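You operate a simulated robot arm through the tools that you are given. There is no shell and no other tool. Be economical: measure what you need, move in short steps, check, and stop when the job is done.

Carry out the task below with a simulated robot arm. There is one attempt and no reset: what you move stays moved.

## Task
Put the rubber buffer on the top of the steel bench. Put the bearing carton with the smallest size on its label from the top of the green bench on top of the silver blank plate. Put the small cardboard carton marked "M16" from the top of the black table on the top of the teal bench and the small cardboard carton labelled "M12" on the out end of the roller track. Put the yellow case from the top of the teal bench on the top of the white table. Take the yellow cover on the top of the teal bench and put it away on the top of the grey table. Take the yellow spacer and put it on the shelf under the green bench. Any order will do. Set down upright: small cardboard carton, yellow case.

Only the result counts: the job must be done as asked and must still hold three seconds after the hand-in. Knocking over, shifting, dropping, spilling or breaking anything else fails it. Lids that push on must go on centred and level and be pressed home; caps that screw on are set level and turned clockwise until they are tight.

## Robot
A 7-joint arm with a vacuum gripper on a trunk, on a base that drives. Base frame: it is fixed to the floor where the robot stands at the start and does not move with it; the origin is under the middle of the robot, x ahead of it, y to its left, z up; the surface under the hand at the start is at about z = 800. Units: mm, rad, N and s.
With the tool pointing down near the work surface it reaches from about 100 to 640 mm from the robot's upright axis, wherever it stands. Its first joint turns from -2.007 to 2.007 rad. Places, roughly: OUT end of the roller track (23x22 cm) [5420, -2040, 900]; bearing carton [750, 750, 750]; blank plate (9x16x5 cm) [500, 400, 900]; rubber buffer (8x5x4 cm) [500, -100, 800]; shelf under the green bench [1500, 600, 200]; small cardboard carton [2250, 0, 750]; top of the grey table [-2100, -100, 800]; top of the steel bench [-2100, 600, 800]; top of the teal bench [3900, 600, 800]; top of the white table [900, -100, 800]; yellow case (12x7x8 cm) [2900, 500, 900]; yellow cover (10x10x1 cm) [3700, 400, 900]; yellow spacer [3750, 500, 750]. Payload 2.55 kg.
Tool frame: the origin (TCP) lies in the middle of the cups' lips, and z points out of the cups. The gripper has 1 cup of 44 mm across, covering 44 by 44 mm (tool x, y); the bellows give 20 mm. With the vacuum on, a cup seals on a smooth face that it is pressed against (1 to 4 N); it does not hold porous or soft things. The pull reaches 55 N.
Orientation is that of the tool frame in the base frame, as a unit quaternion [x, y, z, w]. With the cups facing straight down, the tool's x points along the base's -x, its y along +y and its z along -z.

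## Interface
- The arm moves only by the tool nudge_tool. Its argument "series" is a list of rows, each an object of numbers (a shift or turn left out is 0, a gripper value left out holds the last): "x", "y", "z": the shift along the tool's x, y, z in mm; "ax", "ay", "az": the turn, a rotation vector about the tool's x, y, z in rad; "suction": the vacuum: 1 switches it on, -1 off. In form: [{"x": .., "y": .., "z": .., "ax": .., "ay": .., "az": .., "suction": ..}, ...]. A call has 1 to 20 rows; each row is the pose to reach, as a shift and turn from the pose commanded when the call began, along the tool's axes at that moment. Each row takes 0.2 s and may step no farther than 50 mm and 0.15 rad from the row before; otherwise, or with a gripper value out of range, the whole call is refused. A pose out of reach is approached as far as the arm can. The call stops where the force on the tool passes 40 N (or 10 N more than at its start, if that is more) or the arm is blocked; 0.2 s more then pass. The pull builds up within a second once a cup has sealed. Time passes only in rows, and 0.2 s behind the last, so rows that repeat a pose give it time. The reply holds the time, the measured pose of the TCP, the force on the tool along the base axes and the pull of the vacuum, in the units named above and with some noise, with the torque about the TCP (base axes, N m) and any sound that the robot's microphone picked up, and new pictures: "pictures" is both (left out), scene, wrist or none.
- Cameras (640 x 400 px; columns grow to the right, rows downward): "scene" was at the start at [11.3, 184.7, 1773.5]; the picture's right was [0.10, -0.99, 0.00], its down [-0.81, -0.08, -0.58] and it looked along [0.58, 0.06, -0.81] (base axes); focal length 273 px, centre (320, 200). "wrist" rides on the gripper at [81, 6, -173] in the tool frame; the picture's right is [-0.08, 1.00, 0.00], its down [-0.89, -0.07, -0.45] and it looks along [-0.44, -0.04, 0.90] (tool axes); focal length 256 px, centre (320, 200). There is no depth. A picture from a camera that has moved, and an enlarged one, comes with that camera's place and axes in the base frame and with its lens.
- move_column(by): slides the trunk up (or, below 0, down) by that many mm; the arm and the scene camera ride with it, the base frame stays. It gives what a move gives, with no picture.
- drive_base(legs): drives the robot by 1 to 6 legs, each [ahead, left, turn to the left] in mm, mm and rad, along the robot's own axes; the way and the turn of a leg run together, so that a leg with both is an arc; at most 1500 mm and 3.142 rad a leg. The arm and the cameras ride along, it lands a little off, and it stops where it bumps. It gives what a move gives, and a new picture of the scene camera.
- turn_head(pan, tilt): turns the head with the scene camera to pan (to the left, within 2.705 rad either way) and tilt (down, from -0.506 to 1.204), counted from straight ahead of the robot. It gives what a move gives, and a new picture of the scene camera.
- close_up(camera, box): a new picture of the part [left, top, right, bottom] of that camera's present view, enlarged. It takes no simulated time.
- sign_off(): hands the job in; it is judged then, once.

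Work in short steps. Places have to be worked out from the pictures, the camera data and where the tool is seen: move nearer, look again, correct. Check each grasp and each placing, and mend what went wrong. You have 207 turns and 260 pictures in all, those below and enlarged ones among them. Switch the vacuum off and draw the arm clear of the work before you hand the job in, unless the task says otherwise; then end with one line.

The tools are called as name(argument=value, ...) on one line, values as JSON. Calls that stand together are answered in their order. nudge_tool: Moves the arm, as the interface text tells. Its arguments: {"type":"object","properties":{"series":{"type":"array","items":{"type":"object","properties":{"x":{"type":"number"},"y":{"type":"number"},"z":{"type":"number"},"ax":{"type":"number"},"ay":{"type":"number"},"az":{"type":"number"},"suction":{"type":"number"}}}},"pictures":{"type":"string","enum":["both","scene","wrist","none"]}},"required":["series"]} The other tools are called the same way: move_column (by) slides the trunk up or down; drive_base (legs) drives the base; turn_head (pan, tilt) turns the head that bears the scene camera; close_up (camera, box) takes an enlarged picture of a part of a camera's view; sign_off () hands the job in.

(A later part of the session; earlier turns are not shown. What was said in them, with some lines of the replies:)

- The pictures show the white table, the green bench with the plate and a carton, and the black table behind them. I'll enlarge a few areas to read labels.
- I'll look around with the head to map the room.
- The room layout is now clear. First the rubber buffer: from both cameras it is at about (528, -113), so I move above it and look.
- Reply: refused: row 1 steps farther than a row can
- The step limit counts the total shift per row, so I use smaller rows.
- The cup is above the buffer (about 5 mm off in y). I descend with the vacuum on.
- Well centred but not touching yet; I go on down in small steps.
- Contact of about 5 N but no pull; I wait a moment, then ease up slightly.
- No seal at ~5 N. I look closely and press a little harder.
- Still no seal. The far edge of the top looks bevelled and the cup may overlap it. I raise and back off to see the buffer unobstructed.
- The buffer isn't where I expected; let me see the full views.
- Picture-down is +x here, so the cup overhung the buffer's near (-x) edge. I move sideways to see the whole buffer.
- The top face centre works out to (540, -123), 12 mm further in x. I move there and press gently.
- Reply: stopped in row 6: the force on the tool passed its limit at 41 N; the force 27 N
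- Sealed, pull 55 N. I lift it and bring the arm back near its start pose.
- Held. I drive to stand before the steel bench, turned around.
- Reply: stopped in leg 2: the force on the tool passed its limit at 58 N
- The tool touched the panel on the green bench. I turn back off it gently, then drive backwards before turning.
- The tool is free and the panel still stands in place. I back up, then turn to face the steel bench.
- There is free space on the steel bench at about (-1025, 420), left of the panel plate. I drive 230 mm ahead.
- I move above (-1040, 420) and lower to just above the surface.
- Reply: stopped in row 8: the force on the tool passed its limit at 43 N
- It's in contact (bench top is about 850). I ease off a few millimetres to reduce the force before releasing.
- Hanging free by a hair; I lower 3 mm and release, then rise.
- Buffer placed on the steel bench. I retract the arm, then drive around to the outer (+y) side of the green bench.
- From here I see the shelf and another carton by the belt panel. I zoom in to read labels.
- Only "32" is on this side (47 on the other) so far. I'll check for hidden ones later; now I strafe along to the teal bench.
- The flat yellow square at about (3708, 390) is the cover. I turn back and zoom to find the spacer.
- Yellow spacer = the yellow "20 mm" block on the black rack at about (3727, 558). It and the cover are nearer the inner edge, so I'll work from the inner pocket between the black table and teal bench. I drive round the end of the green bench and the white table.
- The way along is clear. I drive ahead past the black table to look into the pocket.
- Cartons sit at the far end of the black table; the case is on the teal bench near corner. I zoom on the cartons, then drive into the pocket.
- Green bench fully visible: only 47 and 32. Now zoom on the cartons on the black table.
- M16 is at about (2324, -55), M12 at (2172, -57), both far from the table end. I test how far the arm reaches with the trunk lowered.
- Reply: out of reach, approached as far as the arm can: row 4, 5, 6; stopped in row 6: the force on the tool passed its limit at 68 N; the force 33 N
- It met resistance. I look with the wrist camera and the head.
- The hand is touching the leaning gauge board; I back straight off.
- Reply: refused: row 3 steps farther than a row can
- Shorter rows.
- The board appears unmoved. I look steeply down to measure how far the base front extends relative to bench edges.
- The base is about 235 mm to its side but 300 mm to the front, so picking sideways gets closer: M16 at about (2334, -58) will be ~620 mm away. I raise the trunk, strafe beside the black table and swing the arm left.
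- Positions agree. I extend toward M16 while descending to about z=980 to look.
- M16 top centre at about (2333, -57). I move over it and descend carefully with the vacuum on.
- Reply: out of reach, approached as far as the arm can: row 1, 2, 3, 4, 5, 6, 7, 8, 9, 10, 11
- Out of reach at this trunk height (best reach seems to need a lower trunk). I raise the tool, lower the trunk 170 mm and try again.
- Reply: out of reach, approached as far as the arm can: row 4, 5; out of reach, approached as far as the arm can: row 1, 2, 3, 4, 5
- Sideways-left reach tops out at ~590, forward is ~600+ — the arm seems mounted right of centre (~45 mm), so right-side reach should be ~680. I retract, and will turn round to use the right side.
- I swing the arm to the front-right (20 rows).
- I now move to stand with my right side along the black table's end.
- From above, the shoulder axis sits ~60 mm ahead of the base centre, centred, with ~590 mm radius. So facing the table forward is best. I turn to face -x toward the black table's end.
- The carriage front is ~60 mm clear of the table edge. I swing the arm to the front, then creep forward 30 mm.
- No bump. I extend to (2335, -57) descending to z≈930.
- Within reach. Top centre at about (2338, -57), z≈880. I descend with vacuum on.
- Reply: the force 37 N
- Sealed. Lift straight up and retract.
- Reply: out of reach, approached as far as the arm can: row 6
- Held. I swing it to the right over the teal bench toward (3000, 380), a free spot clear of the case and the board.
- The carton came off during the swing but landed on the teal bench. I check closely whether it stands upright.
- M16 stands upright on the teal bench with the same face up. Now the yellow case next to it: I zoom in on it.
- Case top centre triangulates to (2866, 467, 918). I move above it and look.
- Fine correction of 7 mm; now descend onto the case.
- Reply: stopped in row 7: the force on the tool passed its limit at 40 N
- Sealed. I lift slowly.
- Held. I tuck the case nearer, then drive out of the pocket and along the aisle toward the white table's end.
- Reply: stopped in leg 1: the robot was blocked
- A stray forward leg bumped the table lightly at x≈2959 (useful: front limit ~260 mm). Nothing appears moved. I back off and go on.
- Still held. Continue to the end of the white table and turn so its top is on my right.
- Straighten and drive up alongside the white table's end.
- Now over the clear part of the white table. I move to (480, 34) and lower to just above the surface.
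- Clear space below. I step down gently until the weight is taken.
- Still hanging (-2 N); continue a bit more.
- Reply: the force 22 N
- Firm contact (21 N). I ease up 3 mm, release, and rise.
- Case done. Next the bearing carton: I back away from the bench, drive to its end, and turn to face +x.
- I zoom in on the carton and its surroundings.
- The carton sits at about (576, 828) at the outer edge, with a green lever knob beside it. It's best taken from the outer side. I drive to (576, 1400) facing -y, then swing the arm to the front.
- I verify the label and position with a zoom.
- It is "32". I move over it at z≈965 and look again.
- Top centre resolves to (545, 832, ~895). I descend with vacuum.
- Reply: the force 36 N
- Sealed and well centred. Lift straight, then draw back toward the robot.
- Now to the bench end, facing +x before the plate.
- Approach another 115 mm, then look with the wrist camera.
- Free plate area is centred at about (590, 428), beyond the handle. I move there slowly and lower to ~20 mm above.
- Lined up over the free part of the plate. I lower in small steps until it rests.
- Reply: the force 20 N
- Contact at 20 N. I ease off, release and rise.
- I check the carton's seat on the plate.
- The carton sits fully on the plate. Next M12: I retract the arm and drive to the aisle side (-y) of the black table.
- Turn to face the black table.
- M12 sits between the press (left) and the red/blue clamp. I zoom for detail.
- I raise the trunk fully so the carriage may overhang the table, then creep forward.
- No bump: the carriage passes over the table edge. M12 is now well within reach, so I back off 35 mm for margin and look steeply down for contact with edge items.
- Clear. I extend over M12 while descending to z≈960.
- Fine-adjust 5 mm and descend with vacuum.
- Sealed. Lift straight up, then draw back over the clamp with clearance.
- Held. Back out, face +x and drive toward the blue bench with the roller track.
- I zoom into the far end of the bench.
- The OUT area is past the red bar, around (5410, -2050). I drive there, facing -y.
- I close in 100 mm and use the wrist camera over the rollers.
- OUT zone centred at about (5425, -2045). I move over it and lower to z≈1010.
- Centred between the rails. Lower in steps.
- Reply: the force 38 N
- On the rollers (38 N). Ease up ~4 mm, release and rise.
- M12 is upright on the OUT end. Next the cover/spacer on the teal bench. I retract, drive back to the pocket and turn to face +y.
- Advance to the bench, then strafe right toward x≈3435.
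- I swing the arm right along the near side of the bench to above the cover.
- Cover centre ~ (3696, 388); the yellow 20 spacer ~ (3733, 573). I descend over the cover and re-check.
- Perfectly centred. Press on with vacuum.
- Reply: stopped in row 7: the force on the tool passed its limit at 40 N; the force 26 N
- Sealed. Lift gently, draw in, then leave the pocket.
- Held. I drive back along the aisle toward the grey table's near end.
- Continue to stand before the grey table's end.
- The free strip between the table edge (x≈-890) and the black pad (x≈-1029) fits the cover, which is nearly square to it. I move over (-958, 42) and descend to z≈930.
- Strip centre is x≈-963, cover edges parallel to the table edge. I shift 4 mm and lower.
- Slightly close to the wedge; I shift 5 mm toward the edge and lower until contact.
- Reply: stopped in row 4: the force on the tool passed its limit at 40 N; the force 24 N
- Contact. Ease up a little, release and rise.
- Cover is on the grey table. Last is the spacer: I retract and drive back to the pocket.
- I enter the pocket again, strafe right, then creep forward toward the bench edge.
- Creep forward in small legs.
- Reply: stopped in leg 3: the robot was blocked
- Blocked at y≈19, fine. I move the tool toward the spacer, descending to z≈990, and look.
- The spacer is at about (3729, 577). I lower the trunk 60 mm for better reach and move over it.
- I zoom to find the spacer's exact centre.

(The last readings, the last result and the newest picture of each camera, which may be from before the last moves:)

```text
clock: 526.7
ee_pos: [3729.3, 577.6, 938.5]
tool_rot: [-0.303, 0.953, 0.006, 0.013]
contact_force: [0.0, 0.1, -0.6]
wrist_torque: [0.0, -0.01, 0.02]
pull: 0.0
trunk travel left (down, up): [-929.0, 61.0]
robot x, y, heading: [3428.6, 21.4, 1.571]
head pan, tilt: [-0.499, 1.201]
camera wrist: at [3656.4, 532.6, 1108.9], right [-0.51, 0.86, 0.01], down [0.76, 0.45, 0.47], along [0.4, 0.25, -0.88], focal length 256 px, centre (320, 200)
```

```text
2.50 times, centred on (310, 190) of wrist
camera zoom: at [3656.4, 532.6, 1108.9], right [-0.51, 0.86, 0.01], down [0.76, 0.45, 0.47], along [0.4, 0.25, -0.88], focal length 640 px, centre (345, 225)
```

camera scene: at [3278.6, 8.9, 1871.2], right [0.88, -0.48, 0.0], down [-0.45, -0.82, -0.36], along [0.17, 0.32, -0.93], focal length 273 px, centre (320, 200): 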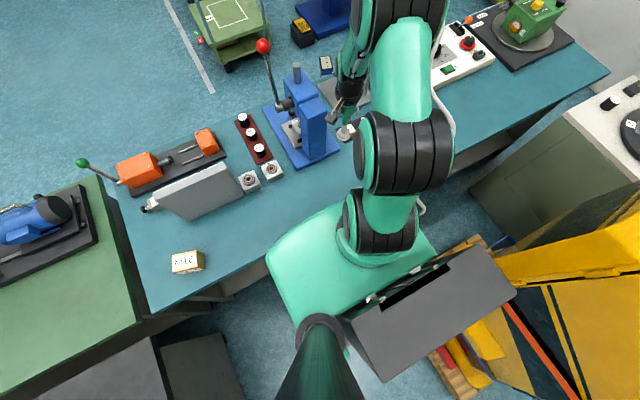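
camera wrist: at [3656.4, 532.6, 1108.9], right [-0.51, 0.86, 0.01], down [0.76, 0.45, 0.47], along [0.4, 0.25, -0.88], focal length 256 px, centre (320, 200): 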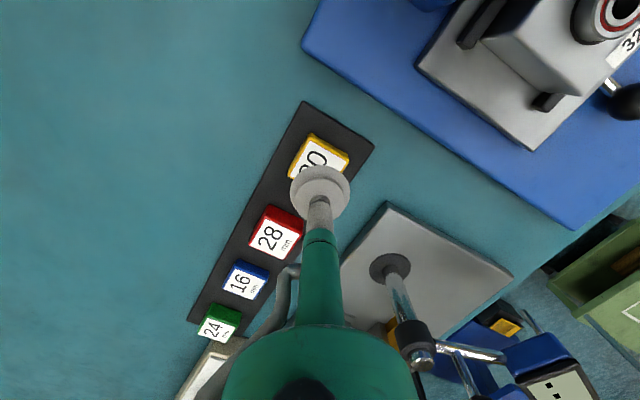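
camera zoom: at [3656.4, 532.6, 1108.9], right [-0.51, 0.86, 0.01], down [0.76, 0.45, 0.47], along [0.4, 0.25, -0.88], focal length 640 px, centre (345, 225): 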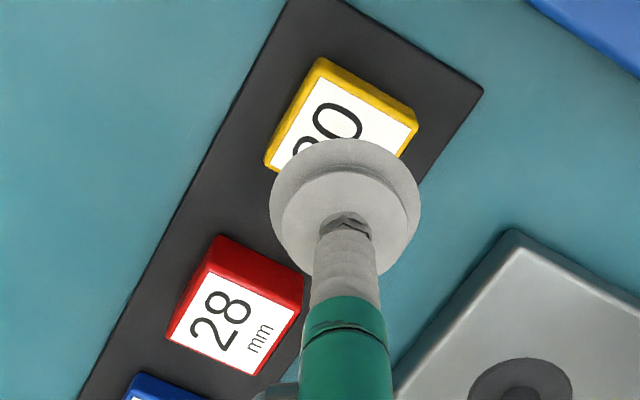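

Triangulated centre: (3735, 579.5), top z≈870. I correct by 6 mm and lower via the trunk (keeping the arm's shape).

nudge_tool(series=[{"x": -3, "y": -1}, {"x": -6, "y": -2}, {"x": -6, "y": -2}], pictures="none")

move_column(by=-48)

close_up(camera="wrist", box=[240, 110, 400, 270])

```text
clock: 527.5
ee_pos: [3734.4, 578.4, 937.8]
tool_rot: [-0.303, 0.953, 0.005, 0.013]
contact_force: [0.0, -0.1, -0.8]
wrist_torque: [0.01, -0.01, 0.0]
pull: 0.1
trunk travel left (down, up): [-929.0, 61.0]
robot x, y, heading: [3428.6, 16.1, 1.571]
head pan, tilt: [-0.499, 1.201]
```

```text
clock: 528.4
ee_pos: [3735.0, 577.8, 890.5]
tool_rot: [-0.303, 0.953, 0.006, 0.013]
contact_force: [-0.4, -0.4, 0.3]
wrist_torque: [0.01, 0.01, 0.02]
pull: 0.2
trunk travel left (down, up): [-881.0, 109.0]
robot x, y, heading: [3431.0, 22.8, 1.575]
head pan, tilt: [-0.499, 1.201]
```

```text
2.50 times, centred on (320, 190) of wrist
camera zoom: at [3662.7, 533.9, 1061.0], right [-0.51, 0.86, 0.01], down [0.76, 0.45, 0.47], along [0.4, 0.24, -0.88], focal length 640 px, centre (320, 225)
```

zoom: 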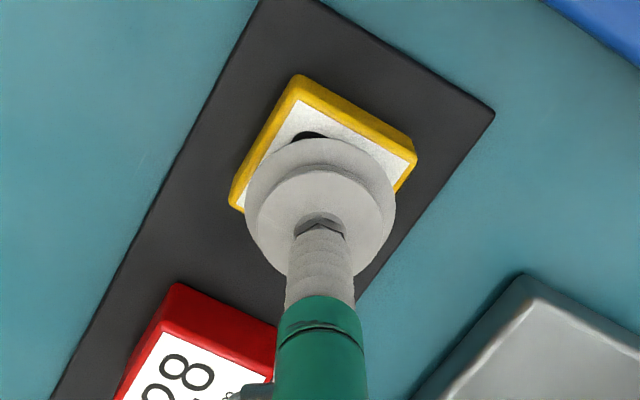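

Small final correction (3 mm), then press down with vacuum.

nudge_tool(series=[{"x": -2, "y": 2, "z": 5, "suction": 1}, {"x": -2, "y": 2, "z": 10}, {"x": -2, "y": 2, "z": 14}, {"x": -2, "y": 2, "z": 18}, {"x": -2, "y": 2, "z": 21}, {"x": -2, "y": 2, "z": 24}, {"x": -2, "y": 2, "z": 27}, {"x": -2, "y": 2, "z": 27}, {"x": -2, "y": 2, "z": 27}], pictures="none")

close_up(camera="wrist", box=[240, 110, 400, 270])

```text
clock: 530.4
ee_pos: [3736.0, 582.2, 869.5]
tool_rot: [-0.303, 0.953, 0.01, 0.018]
contact_force: [-0.6, -2.4, 32.6]
wrist_torque: [-0.54, 0.07, 0.04]
pull: 54.6
trunk travel left (down, up): [-881.0, 109.0]
robot x, y, heading: [3430.9, 18.8, 1.57]
head pan, tilt: [-0.499, 1.201]
```

```text
2.50 times, centred on (320, 190) of wrist
camera zoom: at [3663.1, 536.4, 1039.5], right [-0.51, 0.86, 0.01], down [0.76, 0.44, 0.48], along [0.41, 0.25, -0.88], focal length 640 px, centre (320, 225)
```

zoom: 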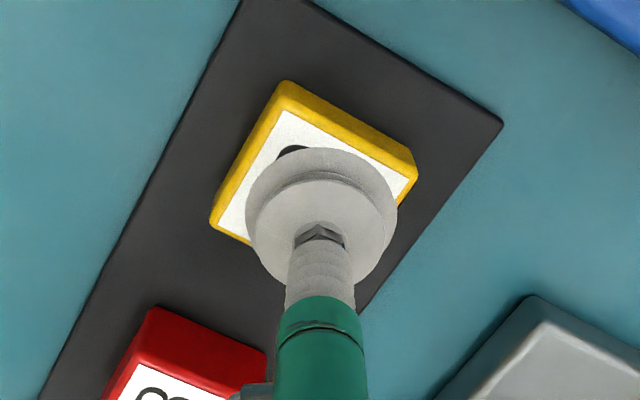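

Sealed. Lift gently, then draw back out toward the robot.

nudge_tool(series=[{"z": -4}, {"z": -10}, {"z": -20}, {"z": -35}, {"z": -55}, {"z": -75}, {"z": -95}, {"z": -115}, {"x": 20, "y": -2, "z": -140}, {"x": 45, "y": -5, "z": -165}, {"x": 75, "y": -8, "z": -190}, {"x": 105, "y": -12, "z": -215}, {"x": 135, "y": -16, "z": -235}, {"x": 165, "y": -20, "z": -250}, {"x": 200, "y": -24, "z": -255}], pictures="wrist")

```text
clock: 533.6
ee_pos: [3578.9, 439.9, 1114.9]
tool_rot: [-0.303, 0.953, 0.006, 0.014]
contact_force: [-0.6, -0.9, -1.4]
wrist_torque: [-0.08, 0.04, 0.02]
pull: 55.1
trunk travel left (down, up): [-881.0, 109.0]
robot x, y, heading: [3430.4, 17.1, 1.571]
head pan, tilt: [-0.499, 1.201]
camera wrist: at [3507.3, 396.0, 1284.6], right [-0.51, 0.86, 0.0], down [0.76, 0.45, 0.47], along [0.4, 0.24, -0.88], focal length 256 px, centre (320, 200)
```

wrist: 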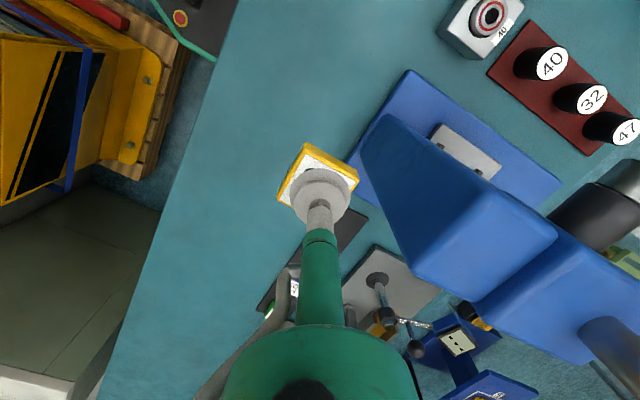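

Held. I back out of the pocket and drive round toward the outer side of the green bench.

drive_base(legs=[[-110, 0, 0], [0, 280, 0], [-990, 0, 0], [0, 0, 1.571], [1500, 0, 0], [1450, 0, 0]])

```text
clock: 558.8
ee_pos: [-224.9, -1001.2, 1113.2]
tool_rot: [0.894, -0.448, -0.013, -0.004]
contact_force: [-0.6, 0.1, -1.2]
wrist_torque: [-0.02, -0.06, 0.02]
pull: 54.9
trunk travel left (down, up): [-881.0, 109.0]
robot x, y, heading: [204.2, -1141.9, -3.115]
head pan, tilt: [-0.499, 1.201]
camera scene: at [216.7, -1290.9, 1763.2], right [0.45, 0.89, 0.0], down [0.83, -0.42, -0.36], along [-0.32, 0.16, -0.93], focal length 273 px, centre (320, 200)
```

scene: 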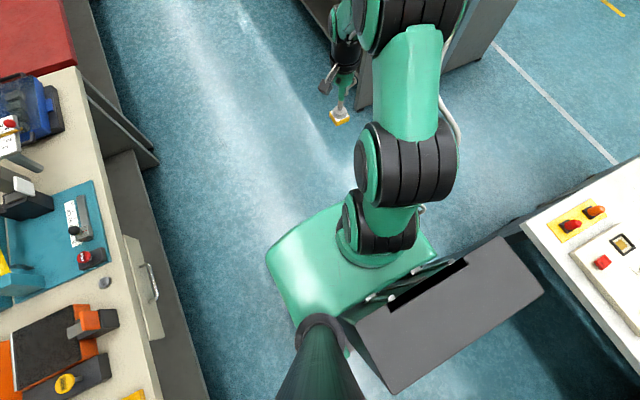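

Still held. Continue past the bench end to the outer side.

drive_base(legs=[[480, 0, -0.027], [0, -1500, 0], [0, -1150, 0], [0, 0, 1.571], [0, 1500, 0]])

turn_head(pan=0.1, tilt=0.8)

```text
clock: 585.1
ee_pos: [1074.0, 1058.9, 1113.5]
tool_rot: [0.958, 0.285, -0.012, 0.006]
contact_force: [0.0, 0.0, -1.4]
wrist_torque: [0.01, 0.0, 0.0]
pull: 54.9
trunk travel left (down, up): [-881.0, 109.0]
robot x, y, heading: [1239.2, 1474.9, -1.605]
head pan, tilt: [-0.499, 1.201]
camera scene: at [1391.7, 1480.1, 1763.2], right [-0.86, 0.51, 0.0], down [0.48, 0.8, -0.36], along [-0.19, -0.31, -0.93], focal length 273 px, centre (320, 200)
```

scene: 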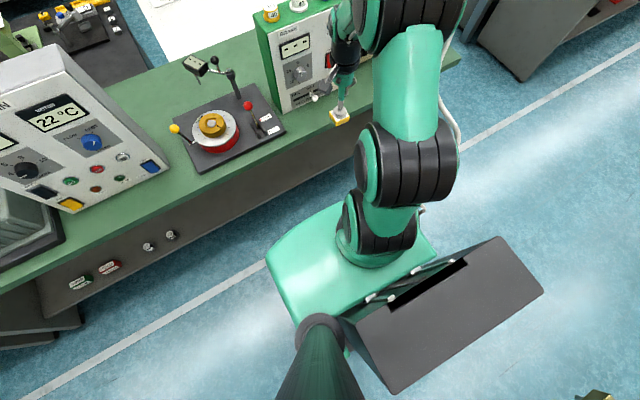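

```text
clock: 586.1
ee_pos: [1074.0, 1057.8, 1113.7]
tool_rot: [0.958, 0.286, -0.012, 0.005]
contact_force: [0.9, -0.2, -1.6]
wrist_torque: [0.02, -0.04, 0.01]
pull: 54.6
trunk travel left (down, up): [-881.0, 109.0]
robot x, y, heading: [1240.9, 1475.8, -1.605]
head pan, tilt: [0.099, 0.799]
camera scene: at [1425.0, 1447.7, 1790.9], right [-1.0, -0.06, 0.0], down [-0.04, 0.72, -0.7], along [0.04, -0.7, -0.72], focal length 273 px, centre (320, 200)
```

scene: 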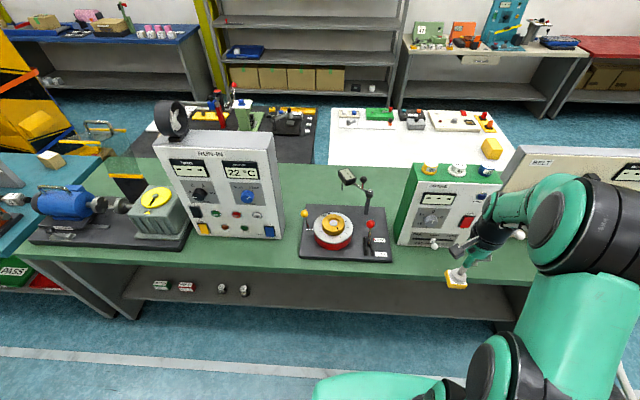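

Shelf is empty around here. I bring the arm straight ahead and close in, then lower the trunk to work under the bench.

nudge_tool(series=[{"x": 28, "y": 4, "az": -0.08}, {"x": 56, "y": 8, "az": -0.16}, {"x": 84, "y": 12, "az": -0.24}, {"x": 112, "y": 16, "az": -0.32}, {"x": 140, "y": 19, "az": -0.39}, {"x": 166, "y": 22, "az": -0.45}, {"x": 166, "y": 22, "az": -0.45}], pictures="none")

drive_base(legs=[[0, 0, 0.034]])

move_column(by=-400)

turn_head(pan=0.0, tilt=0.6)

```text
clock: 587.8
ee_pos: [1223.7, 1129.9, 1108.3]
tool_rot: [0.871, 0.49, -0.015, 0.002]
contact_force: [0.0, -0.2, -1.5]
wrist_torque: [0.03, -0.02, 0.03]
pull: 54.8
trunk travel left (down, up): [-881.0, 109.0]
robot x, y, heading: [1242.0, 1475.7, -1.609]
head pan, tilt: [0.099, 0.799]
```

```text
clock: 588.5
ee_pos: [1234.1, 1130.3, 1107.3]
tool_rot: [0.862, 0.507, -0.014, 0.002]
contact_force: [1.0, -0.9, -1.7]
wrist_torque: [0.04, -0.01, 0.04]
pull: 54.9
trunk travel left (down, up): [-881.0, 109.0]
robot x, y, heading: [1245.3, 1475.0, -1.576]
head pan, tilt: [0.099, 0.799]
camera scene: at [1425.8, 1454.0, 1790.9], right [-1.0, -0.1, 0.0], down [-0.07, 0.71, -0.7], along [0.07, -0.69, -0.72], focal length 273 px, centre (320, 200)
```

scene: 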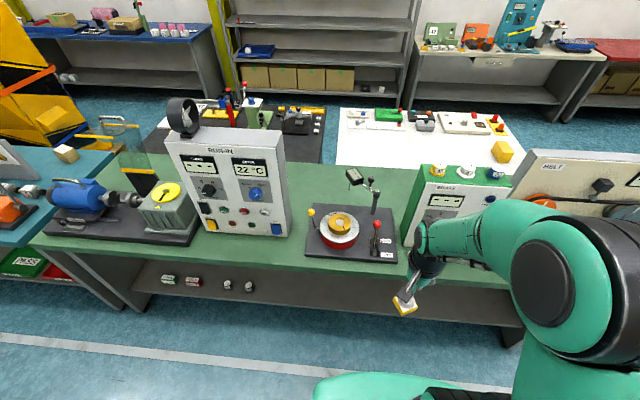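

```text
clock: 592.4
ee_pos: [1235.0, 1130.2, 708.6]
tool_rot: [0.863, 0.505, -0.014, 0.002]
contact_force: [0.2, 0.3, -1.4]
wrist_torque: [0.04, -0.02, 0.03]
pull: 54.5
trunk travel left (down, up): [-481.0, 509.0]
robot x, y, heading: [1246.6, 1473.5, -1.577]
head pan, tilt: [0.099, 0.799]
```

```text
clock: 593.1
ee_pos: [1235.7, 1129.9, 706.5]
tool_rot: [0.862, 0.506, -0.014, 0.002]
contact_force: [0.6, 0.4, -1.0]
wrist_torque: [0.03, -0.01, 0.01]
pull: 54.6
trunk travel left (down, up): [-481.0, 509.0]
robot x, y, heading: [1242.1, 1476.6, -1.574]
head pan, tilt: [0.0, 0.6]
camera scene: at [1417.8, 1445.9, 1407.8], right [-1.0, 0.0, 0.0], down [0.0, 0.57, -0.82], along [0.0, -0.82, -0.57], focal length 273 px, centre (320, 200)
```

scene: 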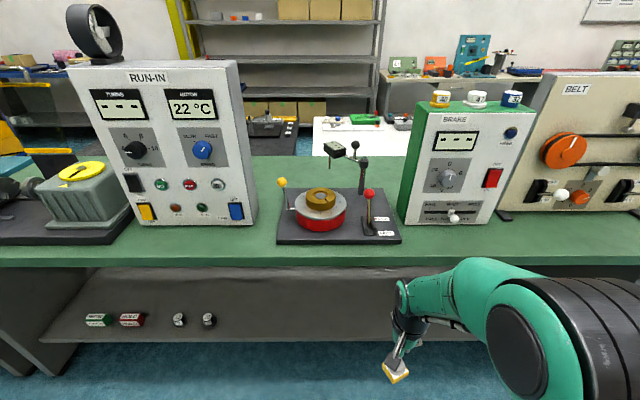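

I lower the trunk a further 270 mm and look under the bench.

move_column(by=-270)

turn_head(pan=0.0, tilt=0.5)

close_up(camera="wrist", box=[0, 0, 640, 400])

```text
clock: 595.8
ee_pos: [1235.1, 1129.1, 438.4]
tool_rot: [0.863, 0.506, -0.014, 0.003]
contact_force: [-0.3, -0.3, -1.2]
wrist_torque: [0.01, -0.03, 0.01]
pull: 54.7
trunk travel left (down, up): [-211.0, 779.0]
robot x, y, heading: [1239.6, 1474.3, -1.578]
head pan, tilt: [0.0, 0.6]
```

```text
clock: 596.5
ee_pos: [1235.6, 1130.2, 438.3]
tool_rot: [0.862, 0.506, -0.014, 0.002]
contact_force: [-0.2, -0.5, -0.3]
wrist_torque: [0.03, -0.03, -0.01]
pull: 54.7
trunk travel left (down, up): [-211.0, 779.0]
robot x, y, heading: [1244.5, 1475.3, -1.573]
head pan, tilt: [0.0, 0.499]
camera scene: at [1417.7, 1443.2, 1146.9], right [-1.0, 0.0, 0.0], down [0.0, 0.48, -0.88], along [0.0, -0.88, -0.48], focal length 273 px, centre (320, 200)
```

scene: 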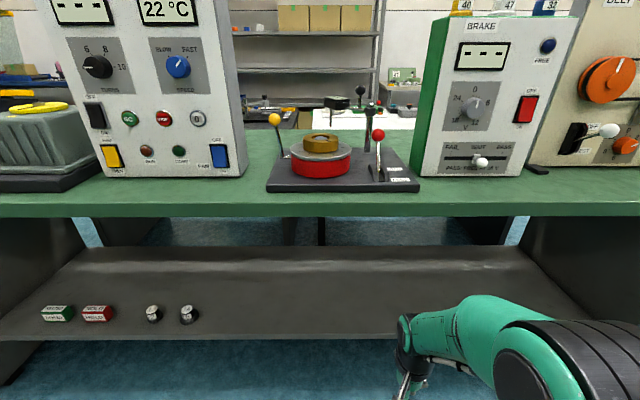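

```text
1.00 times, centred on (320, 200) of wrist (not enlarged: the box is as wide or as high as the picture)
camera zoom: at [1284.2, 1200.9, 609.2], right [0.83, -0.56, -0.01], down [-0.49, -0.74, 0.47], along [-0.27, -0.39, -0.88], focal length 256 px, centre (320, 200)
```

zoom: 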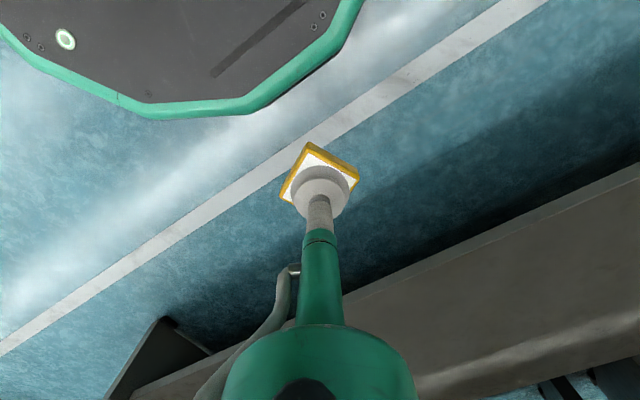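

Shelf edge is at about y≈820, z≈240; the underside of the bench is at ~819. I lower another 100 mm and drive 145 mm closer.

move_column(by=-100)

drive_base(legs=[[145, 0, 0]])

```text
clock: 597.8
ee_pos: [1234.8, 1131.2, 337.8]
tool_rot: [0.862, 0.506, -0.013, 0.002]
contact_force: [-0.8, 0.0, -0.5]
wrist_torque: [0.0, 0.03, 0.03]
pull: 55.5
trunk travel left (down, up): [-111.0, 879.0]
robot x, y, heading: [1241.2, 1476.8, -1.576]
head pan, tilt: [0.0, 0.499]
```

```text
clock: 599.2
ee_pos: [1234.2, 987.0, 338.6]
tool_rot: [0.863, 0.505, -0.015, 0.002]
contact_force: [-0.6, -0.8, -2.5]
wrist_torque: [0.02, -0.02, 0.03]
pull: 54.4
trunk travel left (down, up): [-111.0, 879.0]
robot x, y, heading: [1239.9, 1332.4, -1.58]
head pan, tilt: [0.0, 0.499]
camera scene: at [1416.9, 1299.2, 1046.9], right [-1.0, 0.01, 0.0], down [0.0, 0.48, -0.88], along [-0.01, -0.88, -0.48], focal length 273 px, centre (320, 200)
```

scene: 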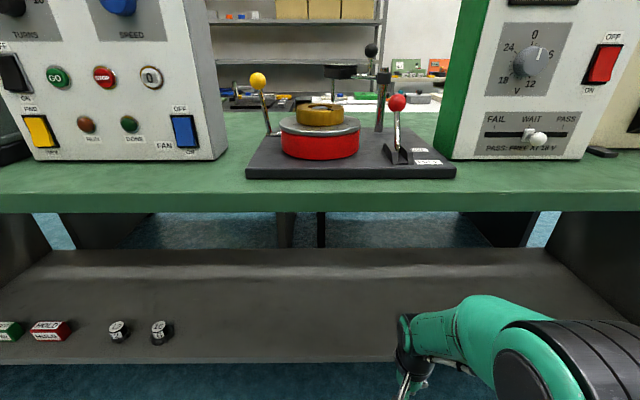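

The shelf is at z≈235, front edge y≈811. I extend straight in under the bench to y≈745.

nudge_tool(series=[{"x": -26, "y": 14}, {"x": -53, "y": 28}, {"x": -80, "y": 42}, {"x": -106, "y": 56}, {"x": -132, "y": 70}, {"x": -159, "y": 85}, {"x": -186, "y": 99}, {"x": -212, "y": 113}, {"x": -212, "y": 113}], pictures="both")

```text
clock: 601.2
ee_pos: [1228.3, 747.5, 342.7]
tool_rot: [0.863, 0.505, -0.014, 0.003]
contact_force: [-0.1, -0.6, -1.6]
wrist_torque: [0.03, 0.01, -0.02]
pull: 55.0
trunk travel left (down, up): [-111.0, 879.0]
robot x, y, heading: [1237.3, 1331.3, -1.58]
head pan, tilt: [0.0, 0.499]
camera scene: at [1416.9, 1299.1, 1046.9], right [-1.0, 0.01, 0.0], down [0.0, 0.48, -0.88], along [-0.01, -0.88, -0.48], focal length 273 px, centre (320, 200)
camera wrist: at [1277.1, 816.9, 512.8], right [0.83, -0.56, -0.01], down [-0.49, -0.74, 0.47], along [-0.27, -0.39, -0.88], focal length 256 px, centre (320, 200)
```

scene: 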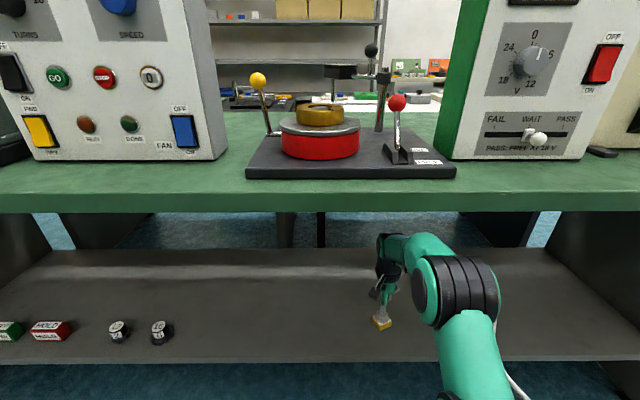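
wrist: 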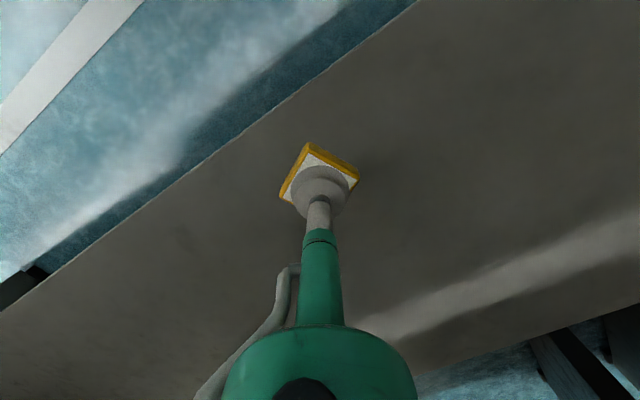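

Clear under the bench. I lower toward the shelf.

nudge_tool(series=[{"z": 25}, {"z": 45}, {"z": 55}, {"z": 62}, {"z": 69}, {"z": 75}, {"z": 75}], pictures="wrist")

```text
clock: 602.8
ee_pos: [1226.9, 744.2, 269.2]
tool_rot: [0.863, 0.505, -0.016, 0.006]
contact_force: [1.6, 3.4, 13.1]
wrist_torque: [-0.14, -0.21, 0.07]
pull: 54.6
trunk travel left (down, up): [-111.0, 879.0]
robot x, y, heading: [1242.3, 1330.0, -1.58]
head pan, tilt: [0.0, 0.499]
camera wrist: at [1276.3, 815.5, 440.2], right [0.83, -0.56, -0.01], down [-0.49, -0.73, 0.47], along [-0.27, -0.39, -0.88], focal length 256 px, centre (320, 200)
```

wrist: 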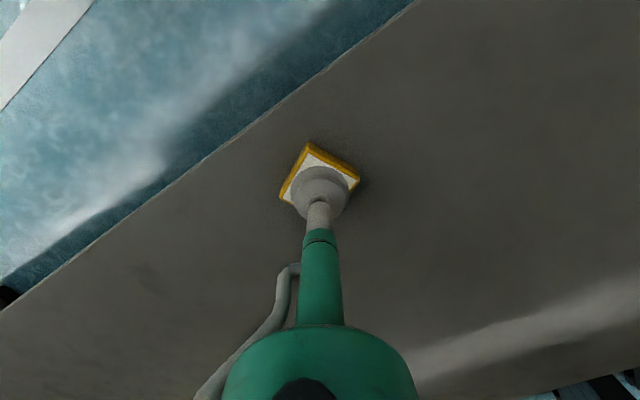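

Resting on the shelf (13 N). I ease 1–2 mm, release and rise gently.

nudge_tool(series=[{"z": -1}, {"z": -2}, {"z": -2, "suction": -1}, {"z": -2}, {"z": -2}, {"z": -2}, {"z": -5}, {"z": -15}, {"z": -35}, {"z": -60}, {"z": -80}], pictures="wrist")

```text
clock: 605.2
ee_pos: [1231.1, 747.8, 345.9]
tool_rot: [0.863, 0.506, -0.014, 0.003]
contact_force: [0.3, -0.5, -0.6]
wrist_torque: [0.01, 0.02, -0.01]
pull: 0.2
trunk travel left (down, up): [-111.0, 879.0]
robot x, y, heading: [1242.2, 1333.8, -1.581]
head pan, tilt: [0.0, 0.499]
camera wrist: at [1279.4, 818.6, 517.3], right [0.83, -0.56, -0.01], down [-0.49, -0.74, 0.47], along [-0.27, -0.39, -0.88], focal length 256 px, centre (320, 200)
```

wrist: 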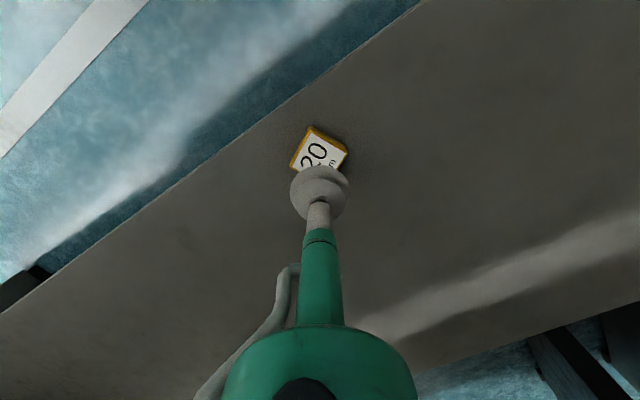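

Spacer is on the shelf. I withdraw the arm clear from under the bench.

nudge_tool(series=[{"x": 26, "y": -14}, {"x": 53, "y": -28}, {"x": 80, "y": -42}, {"x": 106, "y": -56}, {"x": 132, "y": -70}, {"x": 159, "y": -85}, {"x": 186, "y": -99}, {"x": 212, "y": -113}], pictures="none")

drive_base(legs=[[-250, 0, 0]])

```text
clock: 607.0
ee_pos: [1234.6, 988.0, 342.8]
tool_rot: [0.863, 0.505, -0.014, 0.002]
contact_force: [-0.3, 0.8, -0.4]
wrist_torque: [0.01, -0.03, 0.0]
pull: 0.1
trunk travel left (down, up): [-111.0, 879.0]
robot x, y, heading: [1238.9, 1330.4, -1.581]
head pan, tilt: [0.0, 0.499]
```

```text
clock: 608.8
ee_pos: [1234.6, 1233.8, 343.1]
tool_rot: [0.863, 0.504, -0.014, 0.002]
contact_force: [0.2, -0.7, -1.2]
wrist_torque: [0.01, -0.01, 0.01]
pull: 0.1
trunk travel left (down, up): [-111.0, 879.0]
robot x, y, heading: [1242.9, 1580.4, -1.579]
head pan, tilt: [0.0, 0.499]
camera scene: at [1418.6, 1546.2, 1046.9], right [-1.0, 0.01, 0.0], down [0.0, 0.48, -0.88], along [-0.01, -0.88, -0.48], focal length 273 px, centre (320, 200)
```

scene: 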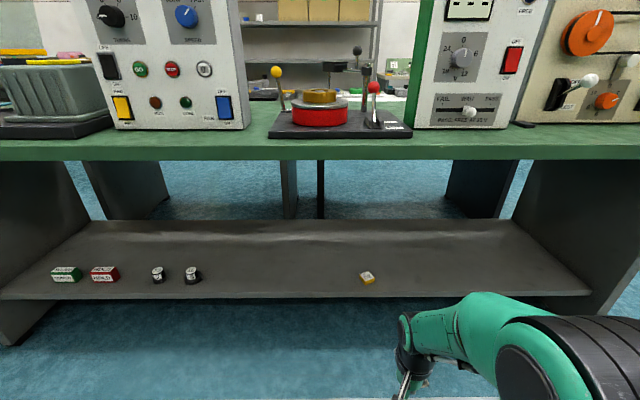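

Everything is in place: the spacer lies on the shelf, the vacuum is off and the arm is clear. I hand the job in.

sign_off()

```text
The job is handed in.
```

I placed all seven items as asked and handed the job in, with the vacuum off and the arm clear. The M16 carton fell off the cup on the way. It landed upright on the teal bench, so I left it there. I also lightly bumped two panels and two bench edges while moving; nothing looked shifted in the pictures.
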